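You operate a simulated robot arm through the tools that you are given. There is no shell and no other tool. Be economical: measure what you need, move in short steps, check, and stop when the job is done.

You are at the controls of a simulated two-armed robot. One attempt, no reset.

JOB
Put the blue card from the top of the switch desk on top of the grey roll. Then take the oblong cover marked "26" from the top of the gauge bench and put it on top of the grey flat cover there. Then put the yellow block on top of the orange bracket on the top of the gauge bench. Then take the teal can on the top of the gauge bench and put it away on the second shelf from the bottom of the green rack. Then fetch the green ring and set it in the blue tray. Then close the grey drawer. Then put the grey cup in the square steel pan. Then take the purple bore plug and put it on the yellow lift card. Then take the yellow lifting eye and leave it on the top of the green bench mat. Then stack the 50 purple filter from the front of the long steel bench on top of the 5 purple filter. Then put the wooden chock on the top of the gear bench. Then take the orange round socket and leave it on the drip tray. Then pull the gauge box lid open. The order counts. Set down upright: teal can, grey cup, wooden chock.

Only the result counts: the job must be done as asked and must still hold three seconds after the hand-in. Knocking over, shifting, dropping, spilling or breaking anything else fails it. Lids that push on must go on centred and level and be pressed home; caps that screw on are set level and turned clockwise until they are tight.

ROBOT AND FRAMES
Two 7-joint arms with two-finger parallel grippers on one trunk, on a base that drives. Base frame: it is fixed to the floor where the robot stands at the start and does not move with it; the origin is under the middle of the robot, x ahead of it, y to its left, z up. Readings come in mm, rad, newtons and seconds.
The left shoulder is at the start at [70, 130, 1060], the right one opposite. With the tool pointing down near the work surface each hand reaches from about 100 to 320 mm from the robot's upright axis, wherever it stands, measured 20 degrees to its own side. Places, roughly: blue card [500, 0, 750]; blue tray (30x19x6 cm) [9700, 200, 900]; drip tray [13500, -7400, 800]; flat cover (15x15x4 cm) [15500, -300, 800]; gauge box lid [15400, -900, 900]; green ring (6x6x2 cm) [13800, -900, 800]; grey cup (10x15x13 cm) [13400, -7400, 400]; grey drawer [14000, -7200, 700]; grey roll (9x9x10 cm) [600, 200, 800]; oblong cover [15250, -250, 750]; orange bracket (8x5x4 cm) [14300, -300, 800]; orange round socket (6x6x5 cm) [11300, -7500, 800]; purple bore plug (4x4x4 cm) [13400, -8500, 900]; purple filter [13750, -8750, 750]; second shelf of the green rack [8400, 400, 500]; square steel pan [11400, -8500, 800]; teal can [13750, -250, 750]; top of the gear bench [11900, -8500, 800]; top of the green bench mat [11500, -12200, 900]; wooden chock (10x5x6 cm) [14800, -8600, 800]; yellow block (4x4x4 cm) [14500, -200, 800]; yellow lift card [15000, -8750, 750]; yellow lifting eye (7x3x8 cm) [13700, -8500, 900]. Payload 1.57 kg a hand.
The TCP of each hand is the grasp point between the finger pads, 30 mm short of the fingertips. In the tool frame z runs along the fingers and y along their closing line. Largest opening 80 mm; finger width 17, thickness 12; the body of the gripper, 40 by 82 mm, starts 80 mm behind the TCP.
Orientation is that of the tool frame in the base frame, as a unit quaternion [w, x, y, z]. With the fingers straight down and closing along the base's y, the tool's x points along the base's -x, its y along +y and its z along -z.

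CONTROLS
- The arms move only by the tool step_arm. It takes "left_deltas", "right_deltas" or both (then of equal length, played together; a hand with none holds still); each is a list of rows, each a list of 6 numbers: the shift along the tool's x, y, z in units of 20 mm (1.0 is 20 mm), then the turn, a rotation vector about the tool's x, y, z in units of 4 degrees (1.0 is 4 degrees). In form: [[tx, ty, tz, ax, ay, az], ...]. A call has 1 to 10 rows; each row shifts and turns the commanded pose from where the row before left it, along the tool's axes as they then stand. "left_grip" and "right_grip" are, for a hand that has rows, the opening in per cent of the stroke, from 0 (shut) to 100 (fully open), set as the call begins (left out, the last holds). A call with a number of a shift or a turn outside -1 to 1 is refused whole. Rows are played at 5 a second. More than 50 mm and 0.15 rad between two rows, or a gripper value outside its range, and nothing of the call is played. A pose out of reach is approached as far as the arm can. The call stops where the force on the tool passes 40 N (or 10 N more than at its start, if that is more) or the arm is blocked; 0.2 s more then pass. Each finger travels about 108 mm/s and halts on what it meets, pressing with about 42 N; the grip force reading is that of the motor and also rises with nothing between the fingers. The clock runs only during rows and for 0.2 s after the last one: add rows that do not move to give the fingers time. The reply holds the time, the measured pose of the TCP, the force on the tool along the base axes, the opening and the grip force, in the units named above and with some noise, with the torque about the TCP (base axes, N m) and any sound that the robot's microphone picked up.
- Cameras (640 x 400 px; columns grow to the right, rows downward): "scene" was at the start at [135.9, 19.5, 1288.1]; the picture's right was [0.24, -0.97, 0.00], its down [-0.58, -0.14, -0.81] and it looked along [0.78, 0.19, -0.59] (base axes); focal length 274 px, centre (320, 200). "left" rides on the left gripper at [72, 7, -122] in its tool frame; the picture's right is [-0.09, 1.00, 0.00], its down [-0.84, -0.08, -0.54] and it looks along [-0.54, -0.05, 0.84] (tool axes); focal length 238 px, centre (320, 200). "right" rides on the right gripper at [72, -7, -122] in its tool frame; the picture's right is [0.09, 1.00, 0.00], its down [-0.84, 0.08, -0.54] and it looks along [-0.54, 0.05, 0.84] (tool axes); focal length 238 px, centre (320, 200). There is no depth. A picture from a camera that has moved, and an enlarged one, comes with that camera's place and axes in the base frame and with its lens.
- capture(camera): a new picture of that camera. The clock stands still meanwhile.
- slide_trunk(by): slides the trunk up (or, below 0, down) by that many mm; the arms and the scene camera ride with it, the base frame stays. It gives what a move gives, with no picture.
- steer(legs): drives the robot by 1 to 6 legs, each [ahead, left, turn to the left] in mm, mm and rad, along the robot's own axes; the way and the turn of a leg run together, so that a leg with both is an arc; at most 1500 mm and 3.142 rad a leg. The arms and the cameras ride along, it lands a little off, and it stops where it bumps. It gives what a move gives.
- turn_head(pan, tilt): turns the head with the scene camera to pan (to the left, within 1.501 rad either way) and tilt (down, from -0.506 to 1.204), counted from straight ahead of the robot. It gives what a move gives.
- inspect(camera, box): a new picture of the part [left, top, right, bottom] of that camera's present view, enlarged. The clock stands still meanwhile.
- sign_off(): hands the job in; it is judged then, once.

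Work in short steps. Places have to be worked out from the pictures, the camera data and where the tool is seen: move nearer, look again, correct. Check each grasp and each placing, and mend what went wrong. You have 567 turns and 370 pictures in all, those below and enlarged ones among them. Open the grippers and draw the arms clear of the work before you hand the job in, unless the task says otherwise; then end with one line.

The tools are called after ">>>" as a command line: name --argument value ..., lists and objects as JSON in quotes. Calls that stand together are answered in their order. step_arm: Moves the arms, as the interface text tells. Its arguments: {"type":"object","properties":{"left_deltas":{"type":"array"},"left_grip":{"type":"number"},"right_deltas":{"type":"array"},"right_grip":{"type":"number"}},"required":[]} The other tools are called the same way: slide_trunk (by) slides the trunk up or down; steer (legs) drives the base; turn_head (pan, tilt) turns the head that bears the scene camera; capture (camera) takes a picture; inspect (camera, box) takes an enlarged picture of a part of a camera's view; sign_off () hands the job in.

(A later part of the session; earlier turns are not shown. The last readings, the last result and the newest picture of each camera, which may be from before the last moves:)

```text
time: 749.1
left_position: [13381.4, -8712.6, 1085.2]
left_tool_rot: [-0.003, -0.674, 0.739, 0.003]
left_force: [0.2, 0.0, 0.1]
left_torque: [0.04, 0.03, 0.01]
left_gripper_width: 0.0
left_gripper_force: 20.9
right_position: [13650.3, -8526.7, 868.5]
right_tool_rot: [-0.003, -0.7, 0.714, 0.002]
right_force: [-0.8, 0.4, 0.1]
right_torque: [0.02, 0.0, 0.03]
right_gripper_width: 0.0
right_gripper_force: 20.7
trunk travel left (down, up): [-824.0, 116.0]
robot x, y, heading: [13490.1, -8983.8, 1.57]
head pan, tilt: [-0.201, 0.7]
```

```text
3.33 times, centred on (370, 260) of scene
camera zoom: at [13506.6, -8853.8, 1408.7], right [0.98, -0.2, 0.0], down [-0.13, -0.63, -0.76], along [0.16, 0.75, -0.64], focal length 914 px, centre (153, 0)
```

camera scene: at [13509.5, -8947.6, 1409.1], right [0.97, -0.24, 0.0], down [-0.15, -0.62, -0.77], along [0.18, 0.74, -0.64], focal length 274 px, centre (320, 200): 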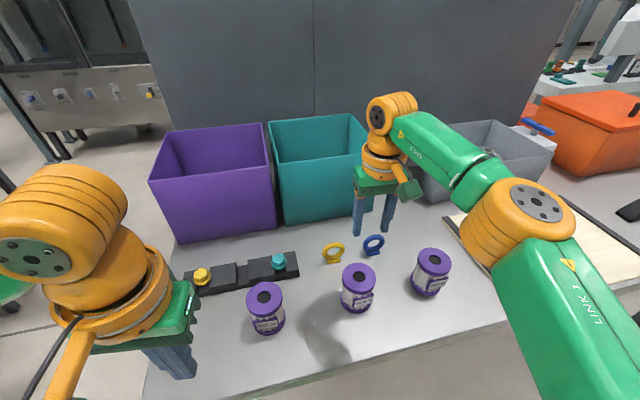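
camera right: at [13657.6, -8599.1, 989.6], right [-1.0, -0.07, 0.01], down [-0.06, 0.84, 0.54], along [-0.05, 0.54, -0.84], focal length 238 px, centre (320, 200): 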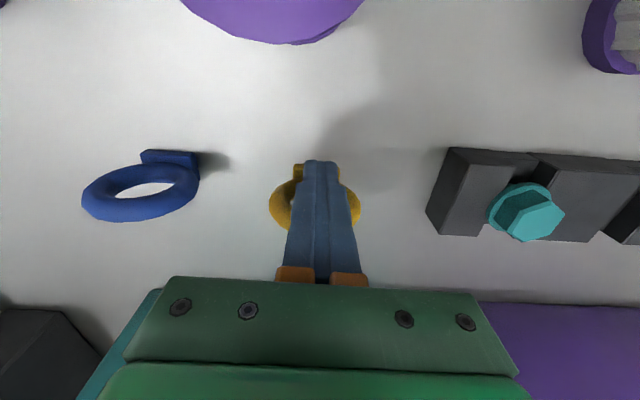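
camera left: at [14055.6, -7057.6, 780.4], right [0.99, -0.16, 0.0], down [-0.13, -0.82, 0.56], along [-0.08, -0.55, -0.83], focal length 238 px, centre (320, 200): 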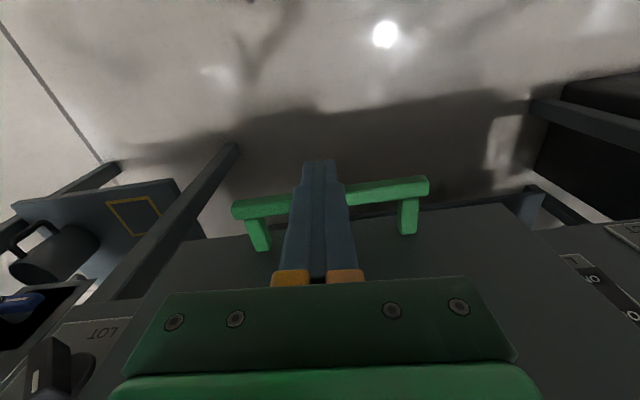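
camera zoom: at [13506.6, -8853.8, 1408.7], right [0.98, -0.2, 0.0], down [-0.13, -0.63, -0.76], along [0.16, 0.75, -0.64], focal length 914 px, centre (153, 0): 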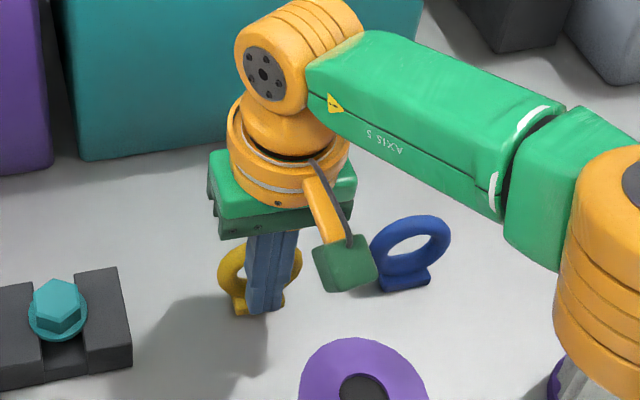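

The eye is ~17 mm farther. Open, move forward 18 mm, close again.

>>> step_arm --right_deltas '[[0, 0, 0, 0, 0, 0], [0, 0, 0, 0, 0, 0], [0, 0, 0, 0, 0, 0], [-0.45, 0, 0, 0, 0, 0], [-0.45, 0, 0, 0, 0, 0], [0, 0, 0, 0, 0, 0]]' --right_grip 100

>>> capture --camera "right"

>>> step_arm --right_deltas '[[0, 0, 0, 0, 0, 0], [0, 0, 0, 0, 0, 0], [0, 0, 0, 0, 0, 0]]' --right_grip 0

```text
time: 750.5
left_position: [13382.0, -8711.4, 1085.6]
left_tool_rot: [-0.003, -0.675, 0.738, 0.003]
left_force: [0.0, 0.0, 0.4]
left_torque: [-0.04, -0.03, 0.02]
left_gripper_width: 0.0
left_gripper_force: 21.5
right_position: [13650.4, -8509.3, 867.6]
right_tool_rot: [-0.003, -0.7, 0.714, 0.003]
right_force: [0.4, -0.5, -1.2]
right_torque: [0.01, 0.04, 0.0]
right_gripper_width: 80.2
right_gripper_force: 0.0
trunk travel left (down, up): [-824.0, 116.0]
robot x, y, heading: [13489.1, -8988.4, 1.566]
head pan, tilt: [-0.201, 0.7]
```

```text
161 pictures are left
camera right: at [13657.8, -8581.1, 989.9], right [-1.0, -0.08, 0.01], down [-0.06, 0.84, 0.54], along [-0.05, 0.54, -0.84], focal length 238 px, centre (320, 200)
```

right: 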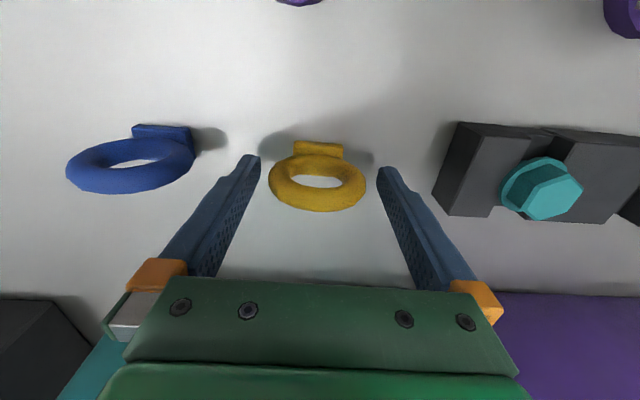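

```text
time: 751.3
left_position: [13381.0, -8712.3, 1085.7]
left_tool_rot: [-0.003, -0.675, 0.738, 0.003]
left_force: [-0.3, 0.2, 0.1]
left_torque: [0.0, -0.01, -0.04]
left_gripper_width: 0.0
left_gripper_force: 20.6
right_position: [13649.5, -8510.1, 867.9]
right_tool_rot: [-0.002, -0.7, 0.714, 0.001]
right_force: [1.1, 0.8, 1.3]
right_torque: [0.01, 0.0, -0.03]
right_gripper_width: 61.0
right_gripper_force: 41.6
trunk travel left (down, up): [-824.0, 116.0]
robot x, y, heading: [13492.6, -8988.2, 1.566]
head pan, tilt: [-0.201, 0.7]
```

Held at 61 mm. Lift and check.

>>> step_arm --right_deltas '[[0, 0, -0.4, 0, 0, 0], [0, 0, -0.6, 0, 0, 0], [0, 0, -1, 0, 0, 0], [0, 0, -1, 0, 0, 0], [0, 0, -1, 0, 0, 0], [0, 0, -1, 0, 0, 0]]'

>>> capture --camera "right"

```text
time: 752.7
left_position: [13381.3, -8712.7, 1084.3]
left_tool_rot: [-0.004, -0.674, 0.739, 0.002]
left_force: [0.3, -0.3, -0.8]
left_torque: [0.0, 0.0, 0.0]
left_gripper_width: 0.1
left_gripper_force: 21.3
right_position: [13650.7, -8507.5, 964.7]
right_tool_rot: [-0.004, -0.701, 0.713, 0.002]
right_force: [0.6, 0.2, -1.9]
right_torque: [0.02, 0.02, 0.0]
right_gripper_width: 61.1
right_gripper_force: 41.3
trunk travel left (down, up): [-824.0, 116.0]
robot x, y, heading: [13485.2, -8984.6, 1.564]
head pan, tilt: [-0.201, 0.7]
```

```text
160 pictures are left
camera right: at [13657.8, -8579.5, 1087.9], right [-1.0, -0.07, 0.01], down [-0.06, 0.84, 0.54], along [-0.05, 0.54, -0.84], focal length 238 px, centre (320, 200)
```

right: 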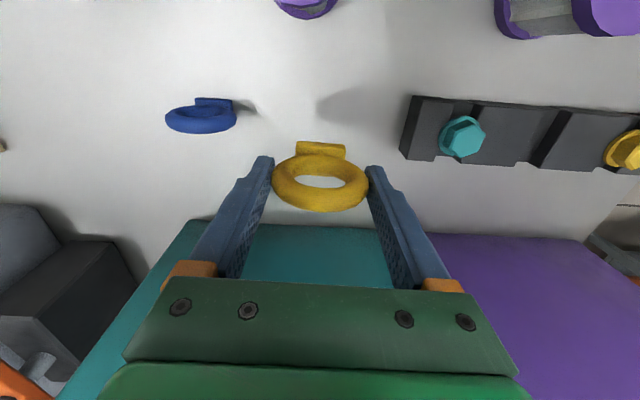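

Held well. Now to the green bench mat (≈[11500,−12200]): back off, go east of the pallet-truck forks, turn south.

>>> slide_trunk --by 80

>>> steer --legs '[[-450, 0, 0], [0, -450, 0], [0, 0, -1.571], [0, 0, -1.571]]'

>>> turn_head --pan -0.35 --tilt 0.25

>>> capture --camera "scene"

```text
time: 753.9
left_position: [13381.5, -8711.8, 1164.7]
left_tool_rot: [-0.003, -0.675, 0.738, 0.003]
left_force: [-0.5, -0.3, 0.0]
left_torque: [-0.02, 0.0, 0.0]
left_gripper_width: 0.0
left_gripper_force: 21.1
right_position: [13651.4, -8506.3, 1045.5]
right_tool_rot: [-0.003, -0.701, 0.713, 0.003]
right_force: [-0.3, 0.1, -2.7]
right_torque: [0.02, 0.01, -0.03]
right_gripper_width: 60.6
right_gripper_force: 41.6
trunk travel left (down, up): [-904.0, 36.0]
robot x, y, heading: [13489.0, -8987.3, 1.57]
head pan, tilt: [-0.201, 0.7]
```

```text
time: 766.5
left_position: [14061.5, -9712.4, 1165.4]
left_tool_rot: [0.003, 0.718, 0.696, 0.004]
left_force: [-0.1, -0.4, 0.0]
left_torque: [0.0, -0.02, 0.03]
left_gripper_width: 0.0
left_gripper_force: 20.9
right_position: [13804.9, -9931.9, 1045.5]
right_tool_rot: [0.002, 0.692, 0.722, 0.003]
right_force: [-1.1, -0.4, -1.9]
right_torque: [0.0, 0.01, -0.02]
right_gripper_width: 60.7
right_gripper_force: 42.0
trunk travel left (down, up): [-904.0, 36.0]
robot x, y, heading: [13937.4, -9444.5, -1.513]
head pan, tilt: [-0.201, 0.7]
```

```text
time: 767.4
left_position: [14060.7, -9710.6, 1165.8]
left_tool_rot: [0.002, 0.718, 0.696, 0.004]
left_force: [0.8, -0.3, 0.9]
left_torque: [0.02, -0.02, -0.01]
left_gripper_width: 0.2
left_gripper_force: 21.1
right_position: [13803.7, -9931.5, 1046.4]
right_tool_rot: [0.003, 0.692, 0.721, 0.004]
right_force: [0.0, -0.3, -1.6]
right_torque: [-0.02, -0.02, -0.01]
right_gripper_width: 60.7
right_gripper_force: 42.6
trunk travel left (down, up): [-904.0, 36.0]
robot x, y, heading: [13940.1, -9443.2, -1.51]
head pan, tilt: [-0.351, 0.25]
```

```text
159 pictures are left
camera scene: at [13913.9, -9585.5, 1529.4], right [-0.96, 0.29, 0.0], down [0.07, 0.24, -0.97], along [-0.28, -0.93, -0.25], focal length 274 px, centre (320, 200)
```

scene: 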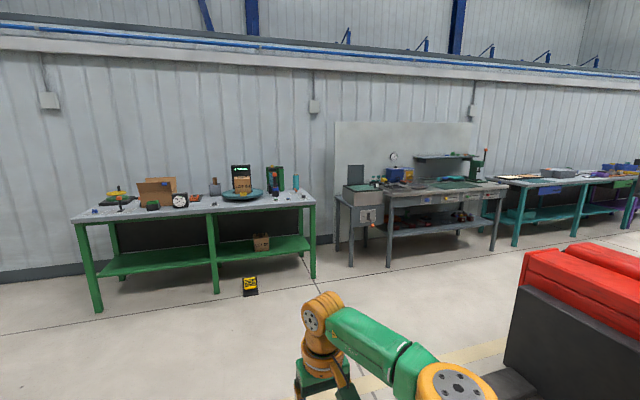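

The grey desk with the green mat spans x≈10700–12500, front y≈−12130. Drive south past the truck, then west.

>>> steer --legs '[[0, 0, -0.06], [1490, 0, 0], [500, 0, 0], [0, -1490, 0], [0, -600, 0]]'

>>> turn_head --pan -0.1 --tilt 0.45

>>> capture --camera "scene"

```text
time: 787.6
left_position: [11892.9, -11568.2, 1165.9]
left_tool_rot: [0.002, 0.76, 0.65, 0.003]
left_force: [-0.3, 0.7, -1.0]
left_torque: [-0.01, 0.01, -0.04]
left_gripper_width: 0.0
left_gripper_force: 20.7
right_position: [11610.2, -11755.0, 1046.2]
right_tool_rot: [0.003, 0.735, 0.678, 0.003]
right_force: [0.9, 0.4, -1.4]
right_torque: [-0.02, 0.01, -0.02]
right_gripper_width: 60.8
right_gripper_force: 41.9
trunk travel left (down, up): [-904.0, 36.0]
robot x, y, heading: [11800.2, -11284.5, -1.639]
head pan, tilt: [-0.351, 0.25]
```

```text
time: 788.4
left_position: [11891.9, -11567.7, 1165.3]
left_tool_rot: [0.003, 0.759, 0.651, 0.004]
left_force: [0.8, -0.1, -0.6]
left_torque: [0.02, -0.02, 0.03]
left_gripper_width: 0.0
left_gripper_force: 21.5
right_position: [11608.8, -11754.8, 1045.2]
right_tool_rot: [0.002, 0.735, 0.678, 0.003]
right_force: [0.7, 1.9, -1.5]
right_torque: [0.04, 0.02, 0.0]
right_gripper_width: 60.9
right_gripper_force: 42.4
trunk travel left (down, up): [-904.0, 36.0]
robot x, y, heading: [11798.1, -11287.7, -1.643]
head pan, tilt: [-0.099, 0.45]
```

```text
158 pictures are left
camera scene: at [11783.6, -11429.9, 1510.9], right [-0.99, 0.17, 0.0], down [0.07, 0.43, -0.9], along [-0.15, -0.89, -0.44], focal length 274 px, centre (320, 200)
```

scene: 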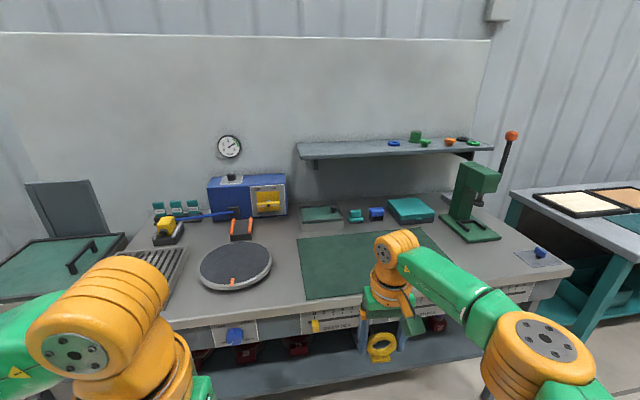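

Green mat spans x≈11250–11720, y≈−12020…−12350. Straighten and move over it.

>>> steer --legs '[[0, 0, 0.072], [370, -60, 0]]'

>>> capture --camera "scene"

>>> capture --camera "right"

```text
time: 791.2
left_position: [11853.0, -11931.6, 1165.3]
left_tool_rot: [0.004, 0.738, 0.675, 0.003]
left_force: [0.2, 0.8, -0.1]
left_torque: [0.0, 0.01, 0.04]
left_gripper_width: 0.3
left_gripper_force: 21.4
right_position: [11583.8, -12136.6, 1046.3]
right_tool_rot: [0.003, 0.712, 0.702, 0.002]
right_force: [0.5, -0.3, -1.5]
right_torque: [0.0, -0.02, 0.01]
right_gripper_width: 60.9
right_gripper_force: 42.0
trunk travel left (down, up): [-904.0, 36.0]
robot x, y, heading: [11746.9, -11663.5, -1.571]
head pan, tilt: [-0.099, 0.45]
```

```text
157 pictures are left
camera scene: at [11736.4, -11800.5, 1511.1], right [-1.0, 0.1, 0.0], down [0.04, 0.43, -0.9], along [-0.09, -0.9, -0.43], focal length 274 px, centre (320, 200)
```

scene: 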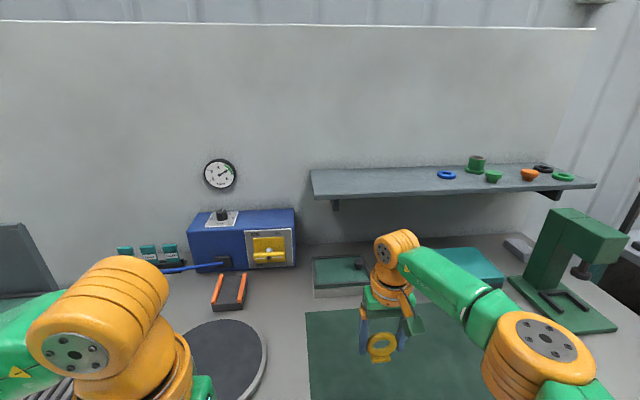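

```text
156 pictures are left
camera right: at [11578.4, -12065.4, 1168.5], right [1.0, 0.08, 0.01], down [0.06, -0.84, 0.54], along [0.05, -0.54, -0.84], focal length 238 px, centre (320, 200)
```

right: 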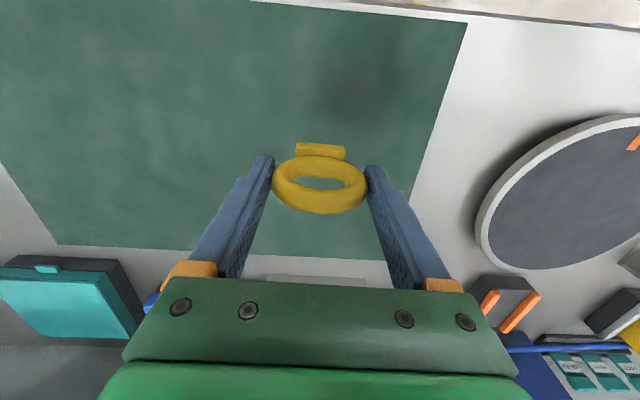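

Over the mat. Lower gently.

>>> step_arm --right_deltas '[[0, 0, 1, 0, 0, 0], [0, 0, 1, 0, 0, 0], [0, 0, 1, 0, 0, 0], [0, 0, 0.5, 0, 0, 0], [0, 0, 0, 0, 0, 0]]'

>>> step_arm --right_deltas '[[0, 0, 0.3, 0, 0, 0], [0, 0, 0.3, 0, 0, 0], [0, 0, 0.2, 0, 0, 0]]'

>>> step_arm --right_deltas '[[0, 0, 0.2, 0, 0, 0], [0, 0, 0.2, 0, 0, 0], [0, 0, 0.1, 0, 0, 0]]'

>>> capture --camera "right"

```text
time: 792.4
left_position: [11852.6, -11933.6, 1164.5]
left_tool_rot: [0.003, 0.737, 0.676, 0.003]
left_force: [-0.2, 0.2, 0.2]
left_torque: [-0.04, 0.01, 0.0]
left_gripper_width: 0.0
left_gripper_force: 21.1
right_position: [11583.5, -12136.9, 974.2]
right_tool_rot: [0.002, 0.711, 0.703, 0.003]
right_force: [0.4, 0.4, -1.1]
right_torque: [-0.01, 0.03, -0.02]
right_gripper_width: 61.1
right_gripper_force: 42.0
trunk travel left (down, up): [-904.0, 36.0]
robot x, y, heading: [11744.4, -11660.7, -1.569]
head pan, tilt: [-0.099, 0.45]
```

```text
time: 793.2
left_position: [11852.5, -11933.9, 1166.1]
left_tool_rot: [0.002, 0.737, 0.676, 0.004]
left_force: [-0.4, 0.9, -1.3]
left_torque: [-0.01, 0.0, -0.01]
left_gripper_width: 0.0
left_gripper_force: 21.3
right_position: [11584.2, -12138.9, 958.0]
right_tool_rot: [0.002, 0.712, 0.702, 0.003]
right_force: [0.0, -0.5, -2.1]
right_torque: [0.03, -0.01, 0.02]
right_gripper_width: 60.9
right_gripper_force: 42.0
trunk travel left (down, up): [-904.0, 36.0]
robot x, y, heading: [11743.4, -11658.2, -1.57]
head pan, tilt: [-0.099, 0.45]
```

```text
time: 794.0
left_position: [11852.1, -11933.9, 1165.9]
left_tool_rot: [0.002, 0.737, 0.676, 0.004]
left_force: [0.3, 0.0, -0.6]
left_torque: [0.02, 0.01, -0.01]
left_gripper_width: 0.2
left_gripper_force: 21.4
right_position: [11584.0, -12138.8, 948.9]
right_tool_rot: [0.003, 0.711, 0.703, 0.003]
right_force: [0.2, -0.4, -1.9]
right_torque: [0.02, -0.02, 0.03]
right_gripper_width: 61.2
right_gripper_force: 41.9
trunk travel left (down, up): [-904.0, 36.0]
robot x, y, heading: [11746.7, -11661.3, -1.575]
head pan, tilt: [-0.099, 0.45]
```

```text
155 pictures are left
camera right: at [11578.3, -12066.6, 1070.4], right [1.0, 0.08, 0.01], down [0.06, -0.84, 0.54], along [0.05, -0.54, -0.84], focal length 238 px, centre (320, 200)
```

right: 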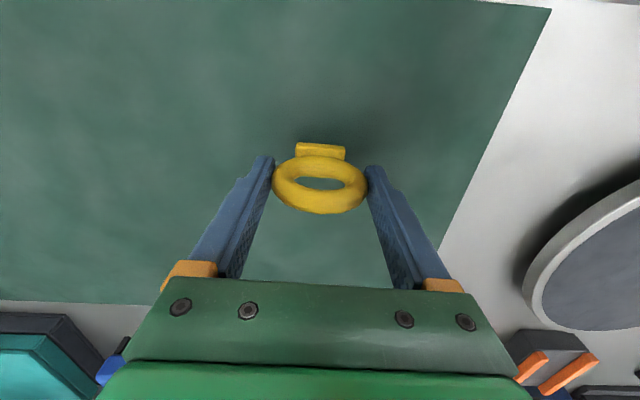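

>>> step_arm --right_deltas '[[0, 0, 0.2, 0, 0, 0], [0, 0, 0.2, 0, 0, 0], [0, 0, 0.1, 0, 0, 0]]'

>>> step_arm --right_deltas '[[0, 0, 0.2, 0, 0, 0], [0, 0, 0.15, 0, 0, 0], [0, 0, 0, 0, 0, 0]]'

>>> step_arm --right_deltas '[[0, 0, 0.2, 0, 0, 0], [0, 0, 0.15, 0, 0, 0], [0, 0, 0, 0, 0, 0]]'

>>> step_arm --right_deltas '[[0, 0, 0.2, 0, 0, 0], [0, 0, 0.15, 0, 0, 0], [0, 0, 0, 0, 0, 0]]'

```text
time: 794.8
left_position: [11851.9, -11934.5, 1164.7]
left_tool_rot: [0.002, 0.738, 0.675, 0.003]
left_force: [-0.2, -0.4, 0.5]
left_torque: [0.02, 0.0, -0.01]
left_gripper_width: 0.0
left_gripper_force: 21.6
right_position: [11583.9, -12136.3, 942.8]
right_tool_rot: [0.002, 0.712, 0.702, 0.003]
right_force: [0.8, -1.0, -0.8]
right_torque: [0.01, 0.01, 0.02]
right_gripper_width: 60.5
right_gripper_force: 42.1
right hand out of reach, approached as far as the arm can: row 1
trunk travel left (down, up): [-904.0, 36.0]
robot x, y, heading: [11744.1, -11660.8, -1.57]
head pan, tilt: [-0.099, 0.45]
```

```text
time: 795.6
left_position: [11852.3, -11934.7, 1165.3]
left_tool_rot: [0.003, 0.737, 0.676, 0.003]
left_force: [0.2, 0.6, -0.7]
left_torque: [0.02, 0.01, 0.01]
left_gripper_width: 0.0
left_gripper_force: 21.7
right_position: [11583.0, -12132.9, 936.3]
right_tool_rot: [0.003, 0.711, 0.703, 0.003]
right_force: [1.0, 0.5, -1.4]
right_torque: [0.01, 0.01, -0.02]
right_gripper_width: 61.0
right_gripper_force: 41.7
trunk travel left (down, up): [-904.0, 36.0]
robot x, y, heading: [11742.5, -11659.1, -1.571]
head pan, tilt: [-0.099, 0.45]
```

```text
time: 796.4
left_position: [11852.2, -11933.9, 1164.8]
left_tool_rot: [0.002, 0.737, 0.676, 0.004]
left_force: [0.2, -0.2, -0.2]
left_torque: [-0.01, 0.02, 0.01]
left_gripper_width: 0.1
left_gripper_force: 21.2
right_position: [11584.0, -12134.5, 933.6]
right_tool_rot: [0.003, 0.712, 0.702, 0.003]
right_force: [-0.6, 0.6, -2.3]
right_torque: [0.03, -0.02, 0.0]
right_gripper_width: 60.9
right_gripper_force: 41.7
right hand out of reach, approached as far as the arm can: row 1
trunk travel left (down, up): [-904.0, 36.0]
robot x, y, heading: [11743.2, -11658.8, -1.57]
head pan, tilt: [-0.099, 0.45]
```

```text
time: 797.2
left_position: [11852.9, -11932.3, 1166.6]
left_tool_rot: [0.003, 0.737, 0.675, 0.003]
left_force: [-0.4, 1.2, 0.9]
left_torque: [-0.01, 0.0, -0.04]
left_gripper_width: 0.0
left_gripper_force: 21.4
right_position: [11584.4, -12131.2, 927.6]
right_tool_rot: [0.003, 0.712, 0.702, 0.002]
right_force: [-2.8, -12.2, 26.9]
right_torque: [-0.3, 0.02, 0.02]
right_gripper_width: 61.1
right_gripper_force: 42.4
right hand out of reach, approached as far as the arm can: row 2
trunk travel left (down, up): [-904.0, 36.0]
robot x, y, heading: [11742.4, -11662.8, -1.567]
head pan, tilt: [-0.099, 0.45]
```

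Contact. Ease 5 mm with the trunk, then open and rise.

>>> slide_trunk --by 5

>>> step_arm --right_deltas '[[0, 0, 0, 0, 0, 0], [0, 0, 0, 0, 0, 0], [0, 0, 0, 0, 0, 0]]' --right_grip 100

>>> step_arm --right_deltas '[[0, 0, -1, 0, 0, 0], [0, 0, -1, 0, 0, 0], [0, 0, -1, 0, 0, 0], [0, 0, -1, 0, 0, 0], [0, 0, -1, 0, 0, 0], [0, 0, -1, 0, 0, 0]]'

>>> capture --camera "right"

```text
time: 797.8
left_position: [11852.6, -11934.1, 1169.2]
left_tool_rot: [0.003, 0.737, 0.676, 0.003]
left_force: [-0.7, -0.1, -0.2]
left_torque: [-0.03, 0.03, 0.0]
left_gripper_width: 0.0
left_gripper_force: 21.3
right_position: [11584.5, -12130.2, 930.4]
right_tool_rot: [0.001, 0.712, 0.702, 0.005]
right_force: [0.3, -0.1, -1.4]
right_torque: [0.01, 0.02, -0.01]
right_gripper_width: 60.7
right_gripper_force: 42.1
trunk travel left (down, up): [-909.0, 31.0]
robot x, y, heading: [11745.0, -11660.8, -1.569]
head pan, tilt: [-0.099, 0.45]
```

```text
time: 798.5
left_position: [11852.7, -11933.7, 1170.4]
left_tool_rot: [0.003, 0.738, 0.675, 0.003]
left_force: [0.0, -0.2, 0.3]
left_torque: [-0.03, 0.02, 0.0]
left_gripper_width: 0.0
left_gripper_force: 21.0
right_position: [11585.1, -12130.9, 931.5]
right_tool_rot: [0.002, 0.712, 0.703, 0.002]
right_force: [1.0, 0.6, -0.7]
right_torque: [-0.01, -0.03, -0.01]
right_gripper_width: 79.7
right_gripper_force: 0.1
trunk travel left (down, up): [-909.0, 31.0]
robot x, y, heading: [11741.9, -11661.3, -1.568]
head pan, tilt: [-0.099, 0.45]
```

```text
time: 800.0
left_position: [11852.1, -11932.5, 1170.2]
left_tool_rot: [0.003, 0.738, 0.675, 0.002]
left_force: [-0.5, 0.8, -0.2]
left_torque: [-0.02, -0.01, 0.0]
left_gripper_width: 0.4
left_gripper_force: 20.6
right_position: [11585.5, -12129.6, 1052.9]
right_tool_rot: [0.002, 0.712, 0.702, 0.003]
right_force: [-0.5, 0.3, 0.1]
right_torque: [0.0, -0.01, -0.01]
right_gripper_width: 80.0
right_gripper_force: 0.0
trunk travel left (down, up): [-909.0, 31.0]
robot x, y, heading: [11741.4, -11664.3, -1.572]
head pan, tilt: [-0.099, 0.45]
```

```text
154 pictures are left
camera right: at [11579.0, -12058.1, 1174.7], right [1.0, 0.08, 0.01], down [0.06, -0.84, 0.54], along [0.05, -0.54, -0.84], focal length 238 px, centre (320, 200)
```

right: 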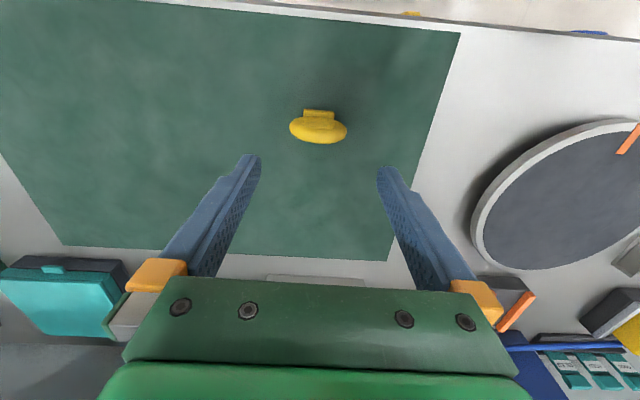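

The eye stands on the mat. Return to the long steel bench for the filters.

>>> steer --legs '[[-250, 0, 0], [0, 1490, 0], [0, 700, 0], [-1490, 0, 0], [-480, 0, 0]]'

>>> steer --legs '[[0, 0, 1.571], [0, 0, 1.571]]'

>>> turn_head --pan 0.2 --tilt 0.55

>>> capture --camera "scene"

```text
time: 821.2
left_position: [13891.4, -9695.6, 1170.1]
left_tool_rot: [0.003, 0.721, 0.693, 0.003]
left_force: [0.1, 0.8, 0.6]
left_torque: [0.02, -0.01, 0.01]
left_gripper_width: 0.0
left_gripper_force: 21.5
right_position: [13633.5, -9903.2, 1050.8]
right_tool_rot: [0.002, 0.695, 0.719, 0.005]
right_force: [0.4, -0.9, 0.4]
right_torque: [0.03, -0.01, -0.01]
right_gripper_width: 79.9
right_gripper_force: 0.0
trunk travel left (down, up): [-909.0, 31.0]
robot x, y, heading: [13769.6, -9420.7, -1.525]
head pan, tilt: [-0.099, 0.45]
```

```text
time: 829.1
left_position: [13664.6, -9149.8, 1170.3]
left_tool_rot: [-0.003, -0.672, 0.74, 0.004]
left_force: [-1.0, 0.2, 0.3]
left_torque: [0.0, 0.01, 0.03]
left_gripper_width: 0.0
left_gripper_force: 21.0
right_position: [13934.2, -8956.0, 1051.4]
right_tool_rot: [-0.004, -0.7, 0.715, 0.002]
right_force: [0.3, 0.2, -0.2]
right_torque: [0.0, 0.0, -0.01]
right_gripper_width: 79.8
right_gripper_force: 0.1
trunk travel left (down, up): [-909.0, 31.0]
robot x, y, heading: [13771.6, -9424.5, 1.558]
head pan, tilt: [-0.099, 0.45]
```

```text
time: 829.9
left_position: [13665.3, -9150.2, 1169.9]
left_tool_rot: [-0.003, -0.672, 0.741, 0.003]
left_force: [0.0, -0.4, -0.6]
left_torque: [-0.02, -0.03, -0.01]
left_gripper_width: 0.0
left_gripper_force: 21.6
right_position: [13934.0, -8956.7, 1051.9]
right_tool_rot: [-0.003, -0.7, 0.715, 0.002]
right_force: [-0.3, 0.4, 0.2]
right_torque: [0.03, -0.02, -0.04]
right_gripper_width: 80.1
right_gripper_force: 0.1
trunk travel left (down, up): [-909.0, 31.0]
robot x, y, heading: [13771.7, -9423.9, 1.561]
head pan, tilt: [0.201, 0.55]
```

```text
153 pictures are left
camera scene: at [13754.5, -9288.1, 1506.8], right [0.98, 0.19, 0.0], down [0.1, -0.51, -0.85], along [-0.16, 0.84, -0.52], focal length 274 px, centre (320, 200)
```

scene: 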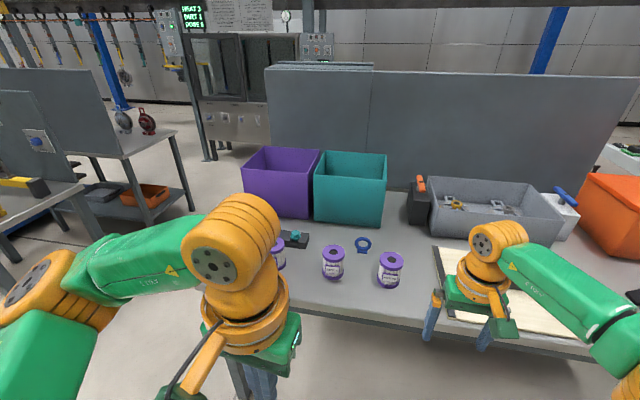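

Zoom on the filter labels.

>>> inspect --camera "scene" --box '[260, 225, 420, 295]'

```text
4.00 times, centred on (340, 260) of scene
camera zoom: at [13754.5, -9288.1, 1506.8], right [0.98, 0.19, 0.0], down [0.1, -0.51, -0.85], along [-0.16, 0.84, -0.52], focal length 1097 px, centre (240, -40)
```

zoom: 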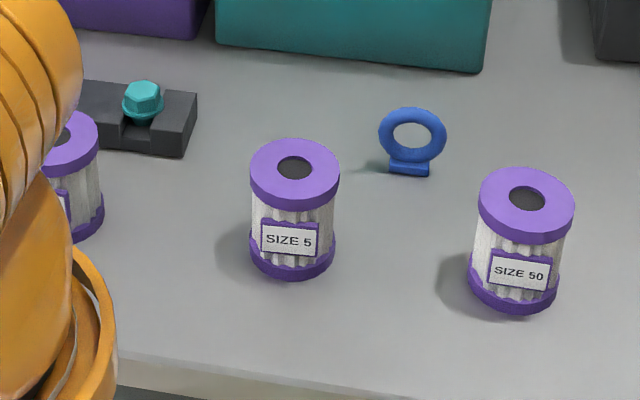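

SIZE 50 at ≈[13855,−8618], SIZE 5 at ≈[13673,−8621]. Drive up so the right hand is over the 50.

>>> steer --legs '[[325, 76, 0.01]]'

>>> capture --camera "right"

>>> capture --camera "scene"

```text
time: 832.1
left_position: [13587.5, -8827.2, 1170.8]
left_tool_rot: [-0.002, -0.676, 0.737, 0.004]
left_force: [-0.7, -1.0, -0.8]
left_torque: [0.04, 0.0, 0.0]
left_gripper_width: 0.1
left_gripper_force: 21.5
right_position: [13854.5, -8628.8, 1053.4]
right_tool_rot: [-0.003, -0.703, 0.711, 0.004]
right_force: [-0.1, -0.4, -0.6]
right_torque: [0.04, 0.0, 0.01]
right_gripper_width: 79.9
right_gripper_force: 0.0
trunk travel left (down, up): [-909.0, 31.0]
robot x, y, heading: [13695.4, -9092.7, 1.569]
head pan, tilt: [0.201, 0.55]
```

```text
151 pictures are left
camera right: at [13862.3, -8701.5, 1175.1], right [-1.0, -0.08, 0.01], down [-0.06, 0.84, 0.54], along [-0.05, 0.54, -0.84], focal length 238 px, centre (320, 200)
```

right: 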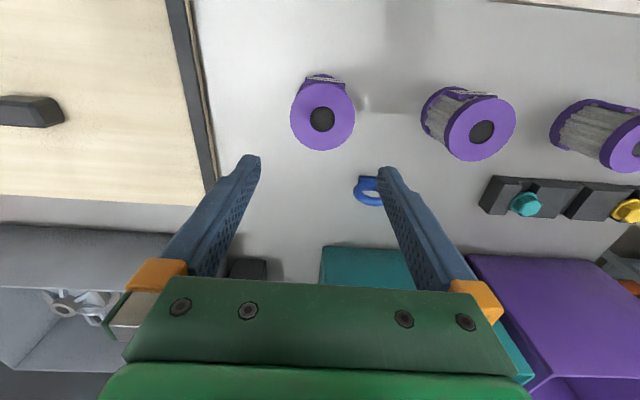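

```text
150 pictures are left
camera scene: at [13678.5, -8963.7, 1507.2], right [0.98, 0.2, 0.0], down [0.11, -0.51, -0.85], along [-0.17, 0.84, -0.52], focal length 274 px, centre (320, 200)
```

scene: 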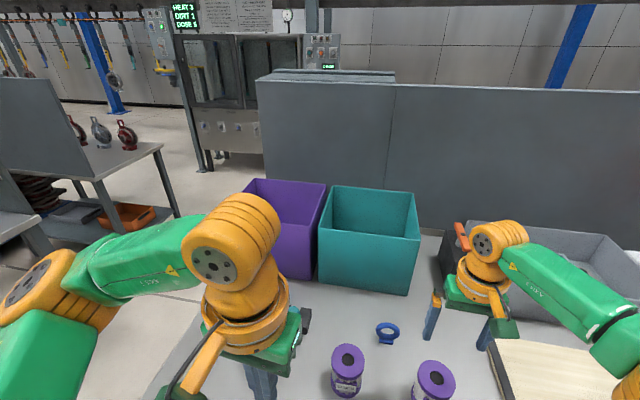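

Top centre ≈[13852,−8635], z≈902–915, dia 74. Align and go to z≈965.

>>> step_arm --right_deltas '[[0.33, 0.1, 1, 0, 0, 0], [0, 0, 1, 0, 0, 0], [0, 0, 1, 0, 0, 0], [0, 0, 1, 0, 0, 0], [0, 0, 0.3, 0, 0, 0], [0, 0, 0, 0, 0, 0]]'

>>> inspect --camera "right" --box '[220, 90, 420, 215]'

```text
time: 833.5
left_position: [13585.1, -8823.6, 1169.8]
left_tool_rot: [-0.003, -0.677, 0.736, 0.003]
left_force: [0.6, -0.9, -0.7]
left_torque: [-0.01, 0.01, -0.01]
left_gripper_width: 0.0
left_gripper_force: 21.6
right_position: [13852.0, -8633.4, 967.9]
right_tool_rot: [-0.003, -0.703, 0.712, 0.001]
right_force: [0.7, 1.1, -0.8]
right_torque: [0.0, 0.0, 0.0]
right_gripper_width: 80.1
right_gripper_force: 0.1
trunk travel left (down, up): [-909.0, 31.0]
robot x, y, heading: [13698.0, -9098.2, 1.576]
head pan, tilt: [0.201, 0.55]
```

```text
3.20 times, centred on (320, 152) of right
camera zoom: at [13859.0, -8705.6, 1088.8], right [-1.0, -0.08, 0.01], down [-0.06, 0.84, 0.54], along [-0.05, 0.54, -0.84], focal length 763 px, centre (320, 352)
```

zoom: 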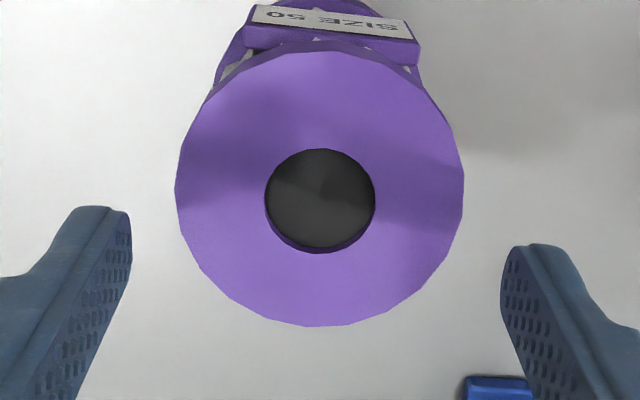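

Well centred (1 mm). Descend 50 mm and close.

>>> step_arm --right_deltas '[[0, 0.04, 0.6, 0, 0, 0], [0, 0, 0.6, 0, 0, 0], [0, 0, 0.6, 0, 0, 0], [0, 0, 0.6, 0, 0, 0], [0, 0, 0, 0, 0, 0]]'

>>> inspect --camera "right" --box '[220, 110, 420, 235]'

>>> step_arm --right_deltas '[[0, 0, 0, 0, 0, 0], [0, 0, 0, 0, 0, 0], [0, 0, 0, 0, 0, 0]]' --right_grip 0

```text
time: 834.8
left_position: [13587.4, -8824.7, 1169.6]
left_tool_rot: [-0.003, -0.676, 0.736, 0.003]
left_force: [-0.4, -0.3, 0.7]
left_torque: [0.0, -0.04, 0.01]
left_gripper_width: 0.0
left_gripper_force: 21.4
right_position: [13851.1, -8634.0, 917.3]
right_tool_rot: [-0.004, -0.703, 0.711, 0.003]
right_force: [-0.4, -0.5, 0.7]
right_torque: [-0.02, 0.0, -0.01]
right_gripper_width: 79.9
right_gripper_force: 0.1
trunk travel left (down, up): [-909.0, 31.0]
robot x, y, heading: [13694.9, -9097.1, 1.568]
head pan, tilt: [0.201, 0.55]
```

```text
3.20 times, centred on (320, 172) of right
camera zoom: at [13858.4, -8706.0, 1039.3], right [-1.0, -0.08, 0.01], down [-0.06, 0.84, 0.54], along [-0.05, 0.54, -0.84], focal length 763 px, centre (320, 288)
```

zoom: 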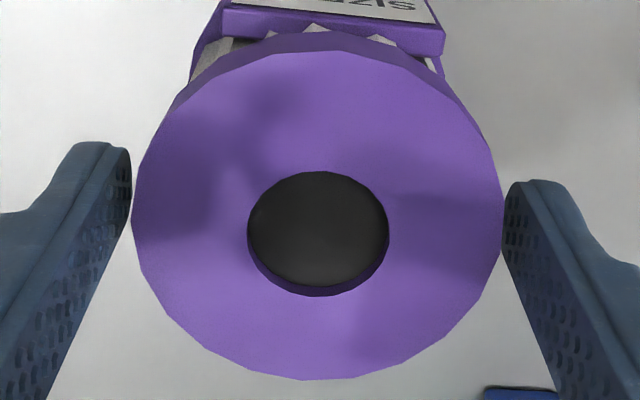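

```text
time: 835.5
left_position: [13585.7, -8823.8, 1169.9]
left_tool_rot: [-0.003, -0.676, 0.737, 0.003]
left_force: [-0.1, 0.2, 0.5]
left_torque: [-0.04, 0.0, -0.01]
left_gripper_width: 0.0
left_gripper_force: 21.3
right_position: [13851.4, -8634.0, 916.4]
right_tool_rot: [-0.004, -0.704, 0.711, 0.003]
right_force: [1.2, 0.1, 1.1]
right_torque: [-0.05, -0.06, 0.0]
right_gripper_width: 71.1
right_gripper_force: 41.9
trunk travel left (down, up): [-909.0, 31.0]
robot x, y, heading: [13694.0, -9099.1, 1.577]
head pan, tilt: [0.201, 0.55]
```

Held at 71 mm. Lift slowly.

>>> step_arm --right_deltas '[[0, 0, -0.3, 0, 0, 0], [0, 0, -0.4, 0, 0, 0], [0, 0, -0.6, 0, 0, 0], [0, 0, -0.8, 0, 0, 0], [0, 0, -0.8, 0, 0, 0], [0, 0, -0.8, 0, 0, 0], [0, 0, -0.8, 0, 0, 0], [0, 0, -0.8, 0, 0, 0], [0, 0, -0.8, 0, 0, 0]]'

>>> capture --camera "right"

```text
time: 837.5
left_position: [13585.6, -8823.0, 1169.2]
left_tool_rot: [-0.004, -0.676, 0.737, 0.003]
left_force: [0.9, 0.7, -0.2]
left_torque: [-0.01, 0.0, 0.01]
left_gripper_width: 0.0
left_gripper_force: 21.2
right_position: [13850.5, -8633.3, 1039.7]
right_tool_rot: [-0.004, -0.703, 0.711, 0.002]
right_force: [-0.5, -0.9, -0.9]
right_torque: [-0.02, 0.01, 0.02]
right_gripper_width: 70.8
right_gripper_force: 41.7
trunk travel left (down, up): [-909.0, 31.0]
robot x, y, heading: [13695.9, -9095.5, 1.57]
head pan, tilt: [0.201, 0.55]
```

```text
147 pictures are left
camera right: at [13858.1, -8705.8, 1161.5], right [-1.0, -0.08, 0.01], down [-0.06, 0.84, 0.54], along [-0.05, 0.54, -0.84], focal length 238 px, centre (320, 200)
```

right: 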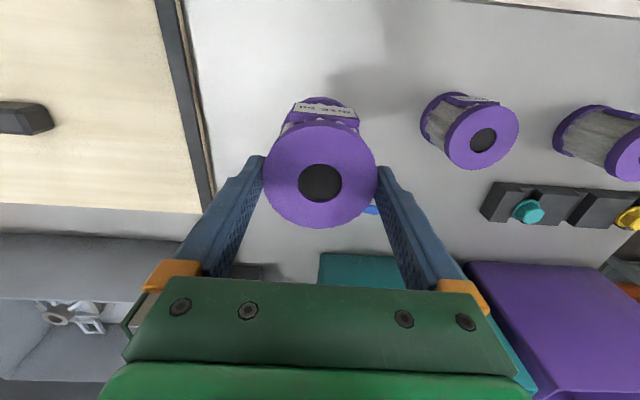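

Filter held. Shift the base left 180 mm to bring it over SIZE 5, then measure.

>>> steer --legs '[[0, 178, 0]]'

>>> turn_head --pan -0.35 --tilt 0.75

>>> capture --camera "scene"

>>> capture --camera "right"

```text
time: 839.1
left_position: [13410.0, -8825.1, 1171.2]
left_tool_rot: [-0.005, -0.677, 0.736, 0.003]
left_force: [0.5, 0.1, -0.4]
left_torque: [0.02, 0.04, 0.01]
left_gripper_width: 0.0
left_gripper_force: 21.2
right_position: [13674.0, -8634.0, 1039.1]
right_tool_rot: [-0.005, -0.703, 0.711, 0.004]
right_force: [0.7, 0.6, -2.1]
right_torque: [-0.01, 0.02, 0.01]
right_gripper_width: 70.8
right_gripper_force: 41.8
trunk travel left (down, up): [-909.0, 31.0]
robot x, y, heading: [13515.6, -9097.8, 1.572]
head pan, tilt: [0.201, 0.55]
```

```text
time: 840.0
left_position: [13406.3, -8823.8, 1170.2]
left_tool_rot: [-0.003, -0.677, 0.736, 0.002]
left_force: [-0.1, 0.3, -0.5]
left_torque: [-0.02, 0.01, -0.01]
left_gripper_width: 0.0
left_gripper_force: 21.8
right_position: [13668.6, -8634.9, 1038.8]
right_tool_rot: [-0.003, -0.703, 0.711, 0.002]
right_force: [0.2, 1.2, -1.5]
right_torque: [0.0, -0.02, 0.05]
right_gripper_width: 70.5
right_gripper_force: 42.4
trunk travel left (down, up): [-909.0, 31.0]
robot x, y, heading: [13516.0, -9097.3, 1.573]
head pan, tilt: [-0.351, 0.75]
```

```text
146 pictures are left
camera scene: at [13543.5, -8970.5, 1489.4], right [0.94, -0.34, 0.0], down [-0.23, -0.64, -0.73], along [0.25, 0.69, -0.68], focal length 274 px, centre (320, 200)
```

scene: 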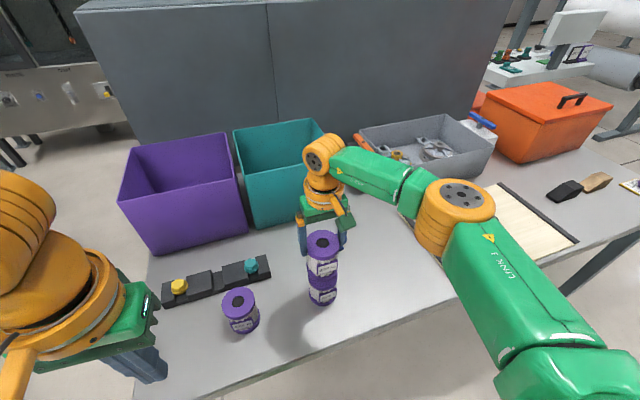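

```text
145 pictures are left
camera right: at [13677.4, -8706.0, 1161.4], right [-1.0, -0.08, 0.01], down [-0.07, 0.84, 0.54], along [-0.05, 0.54, -0.84], focal length 238 px, centre (320, 200)
```

right: 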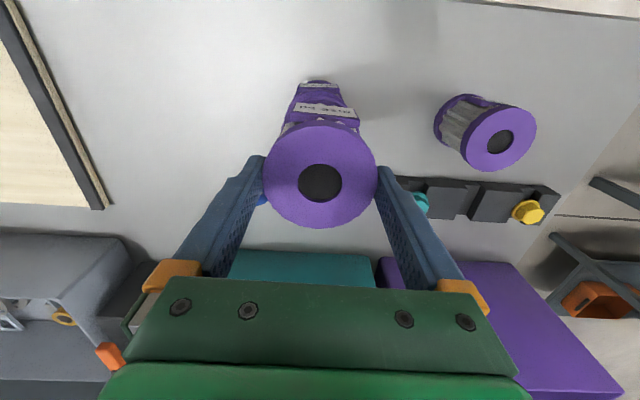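

>>> inspect --camera "scene" --box '[280, 215, 370, 320]'

>>> inspect --camera "right" --box '[260, 60, 390, 240]'

```text
3.81 times, centred on (325, 268) of scene
camera zoom: at [13543.5, -8970.5, 1489.4], right [0.94, -0.34, 0.0], down [-0.23, -0.64, -0.73], along [0.25, 0.69, -0.68], focal length 1045 px, centre (301, -57)
```

zoom: 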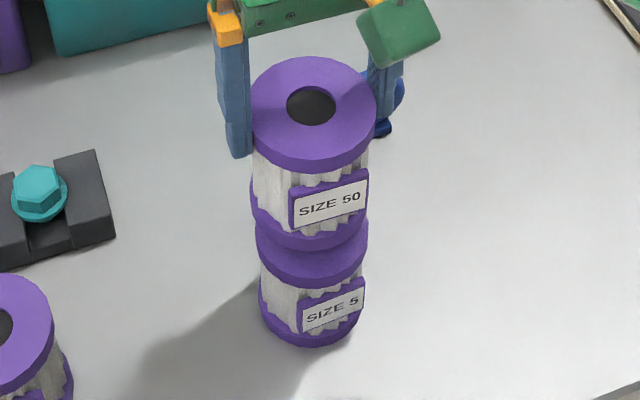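

```text
2.22 times, centred on (325, 150) of right
camera zoom: at [13677.4, -8706.0, 1161.4], right [-1.0, -0.08, 0.01], down [-0.07, 0.84, 0.54], along [-0.05, 0.54, -0.84], focal length 530 px, centre (309, 311)
```

zoom: 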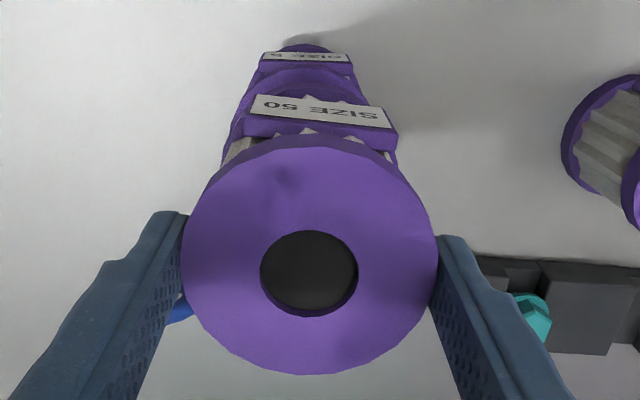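

Aligned within ~3 mm. Shift 2 mm and lower gently onto SIZE 5.

>>> step_arm --right_deltas '[[0, -0.12, 0.5, 0, 0, 0], [0, 0, 0.4, 0, 0, 0], [0, 0, 0.3, 0, 0, 0], [0, 0, 0, 0, 0, 0]]'

>>> step_arm --right_deltas '[[0, 0, 0.15, 0, 0, 0], [0, 0, 0.1, 0, 0, 0], [0, 0, 0, 0, 0, 0]]'

>>> inspect --camera "scene" --box '[280, 215, 370, 320]'

```text
time: 841.0
left_position: [13406.0, -8824.8, 1169.9]
left_tool_rot: [-0.004, -0.677, 0.736, 0.003]
left_force: [-1.1, 0.8, -0.3]
left_torque: [-0.01, -0.04, -0.04]
left_gripper_width: 0.2
left_gripper_force: 21.8
right_position: [13673.3, -8634.1, 1015.5]
right_tool_rot: [-0.004, -0.704, 0.71, 0.002]
right_force: [0.9, -0.1, -2.1]
right_torque: [-0.01, -0.02, 0.02]
right_gripper_width: 71.1
right_gripper_force: 42.0
trunk travel left (down, up): [-909.0, 31.0]
robot x, y, heading: [13518.6, -9097.6, 1.578]
head pan, tilt: [-0.351, 0.75]
```

```text
time: 841.8
left_position: [13406.0, -8825.2, 1170.2]
left_tool_rot: [-0.003, -0.677, 0.736, 0.002]
left_force: [-0.9, 0.8, -0.5]
left_torque: [0.03, 0.0, 0.0]
left_gripper_width: 0.1
left_gripper_force: 21.3
right_position: [13672.9, -8634.5, 1010.5]
right_tool_rot: [-0.004, -0.703, 0.711, 0.003]
right_force: [-0.9, -0.2, -2.4]
right_torque: [0.02, 0.01, 0.02]
right_gripper_width: 70.9
right_gripper_force: 42.4
trunk travel left (down, up): [-909.0, 31.0]
robot x, y, heading: [13512.4, -9098.2, 1.573]
head pan, tilt: [-0.351, 0.75]
```

```text
3.81 times, centred on (325, 268) of scene
camera zoom: at [13544.5, -8970.5, 1489.4], right [0.94, -0.34, 0.0], down [-0.23, -0.64, -0.73], along [0.25, 0.69, -0.68], focal length 1045 px, centre (301, -57)
```

zoom: 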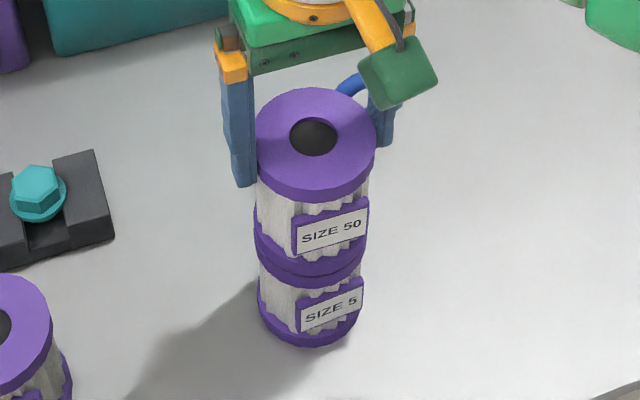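

Nearly there and well aligned. Continue.

>>> step_arm --right_deltas '[[0, 0, 0.12, 0, 0, 0], [0, 0, 0.1, 0, 0, 0], [0, 0, 0, 0, 0, 0]]'

>>> step_arm --right_deltas '[[0, 0, 0.1, 0, 0, 0], [0, 0, 0.1, 0, 0, 0], [0, 0, 0, 0, 0, 0]]'

>>> step_arm --right_deltas '[[0, 0, 0.1, 0, 0, 0], [0, 0, 0.1, 0, 0, 0], [0, 0, 0, 0, 0, 0]]'

```text
time: 842.6
left_position: [13406.5, -8825.7, 1170.5]
left_tool_rot: [-0.003, -0.677, 0.736, 0.003]
left_force: [0.1, -0.3, 0.0]
left_torque: [0.01, 0.02, 0.01]
left_gripper_width: 0.0
left_gripper_force: 21.5
right_position: [13672.8, -8634.8, 1007.5]
right_tool_rot: [-0.001, -0.703, 0.711, 0.002]
right_force: [2.0, 2.0, 9.1]
right_torque: [0.1, -0.52, 0.05]
right_gripper_width: 70.9
right_gripper_force: 41.8
trunk travel left (down, up): [-909.0, 31.0]
robot x, y, heading: [13516.7, -9097.6, 1.573]
head pan, tilt: [-0.351, 0.75]
```

```text
time: 843.4
left_position: [13405.2, -8828.1, 1170.8]
left_tool_rot: [-0.001, -0.677, 0.736, 0.004]
left_force: [0.3, -0.1, 0.1]
left_torque: [0.05, -0.05, 0.0]
left_gripper_width: 0.2
left_gripper_force: 21.6
right_position: [13672.3, -8636.9, 1004.0]
right_tool_rot: [-0.001, -0.703, 0.711, 0.004]
right_force: [3.3, 6.9, 29.2]
right_torque: [0.27, -0.65, 0.11]
right_gripper_width: 70.9
right_gripper_force: 41.9
trunk travel left (down, up): [-909.0, 31.0]
robot x, y, heading: [13515.9, -9097.0, 1.581]
head pan, tilt: [-0.351, 0.75]
```

```text
time: 844.2
left_position: [13404.5, -8830.1, 1172.0]
left_tool_rot: [-0.001, -0.677, 0.736, 0.004]
left_force: [0.1, 0.7, 0.0]
left_torque: [-0.02, 0.05, -0.01]
left_gripper_width: 0.0
left_gripper_force: 21.3
right_position: [13671.6, -8637.4, 1000.2]
right_tool_rot: [-0.001, -0.704, 0.711, 0.003]
right_force: [1.1, 4.4, 29.0]
right_torque: [0.04, -0.77, 0.07]
right_gripper_width: 71.1
right_gripper_force: 41.8
trunk travel left (down, up): [-909.0, 31.0]
robot x, y, heading: [13516.2, -9101.8, 1.574]
head pan, tilt: [-0.351, 0.75]
```

Contact made; ease off and open.

>>> step_arm --right_deltas '[[0, 0, -0.2, 0, 0, 0], [0, 0, 0, 0, 0, 0]]'

>>> step_arm --right_deltas '[[0, 0, 0, 0, 0, 0], [0, 0, 0, 0, 0, 0], [0, 0, 0, 0, 0, 0]]' --right_grip 100

>>> inspect --camera "right" --box '[240, 60, 400, 240]'

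```text
time: 844.8
left_position: [13406.2, -8823.6, 1169.4]
left_tool_rot: [-0.003, -0.677, 0.736, 0.002]
left_force: [0.1, -0.6, -0.5]
left_torque: [-0.04, 0.02, 0.01]
left_gripper_width: 0.2
left_gripper_force: 21.1
right_position: [13674.5, -8632.9, 1000.9]
right_tool_rot: [-0.003, -0.703, 0.711, 0.001]
right_force: [-0.2, 0.4, -1.9]
right_torque: [0.0, -0.02, 0.0]
right_gripper_width: 71.1
right_gripper_force: 42.0
trunk travel left (down, up): [-909.0, 31.0]
robot x, y, heading: [13515.8, -9096.0, 1.579]
head pan, tilt: [-0.351, 0.75]
```

```text
time: 845.6
left_position: [13405.4, -8825.0, 1170.6]
left_tool_rot: [-0.002, -0.677, 0.736, 0.003]
left_force: [-0.8, -0.5, 0.3]
left_torque: [-0.03, -0.02, -0.01]
left_gripper_width: 0.2
left_gripper_force: 21.2
right_position: [13672.9, -8634.2, 1001.9]
right_tool_rot: [-0.003, -0.704, 0.711, 0.003]
right_force: [0.4, 0.2, 0.3]
right_torque: [0.01, 0.0, 0.01]
right_gripper_width: 80.2
right_gripper_force: 0.0
trunk travel left (down, up): [-909.0, 31.0]
robot x, y, heading: [13515.2, -9099.7, 1.575]
head pan, tilt: [-0.351, 0.75]
```

```text
2.22 times, centred on (320, 150) of right
camera zoom: at [13681.1, -8706.0, 1124.3], right [-1.0, -0.08, 0.01], down [-0.06, 0.84, 0.54], along [-0.05, 0.54, -0.84], focal length 530 px, centre (320, 311)
```

zoom: 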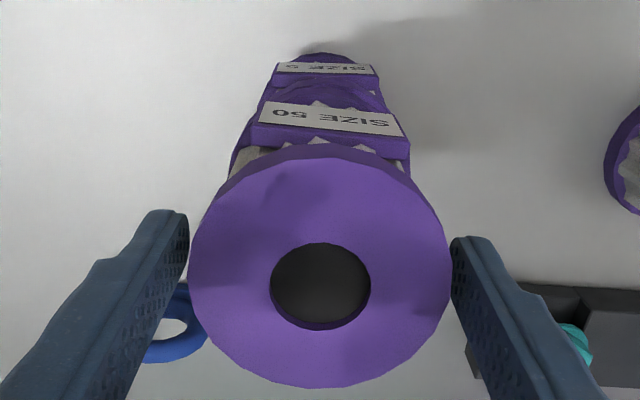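

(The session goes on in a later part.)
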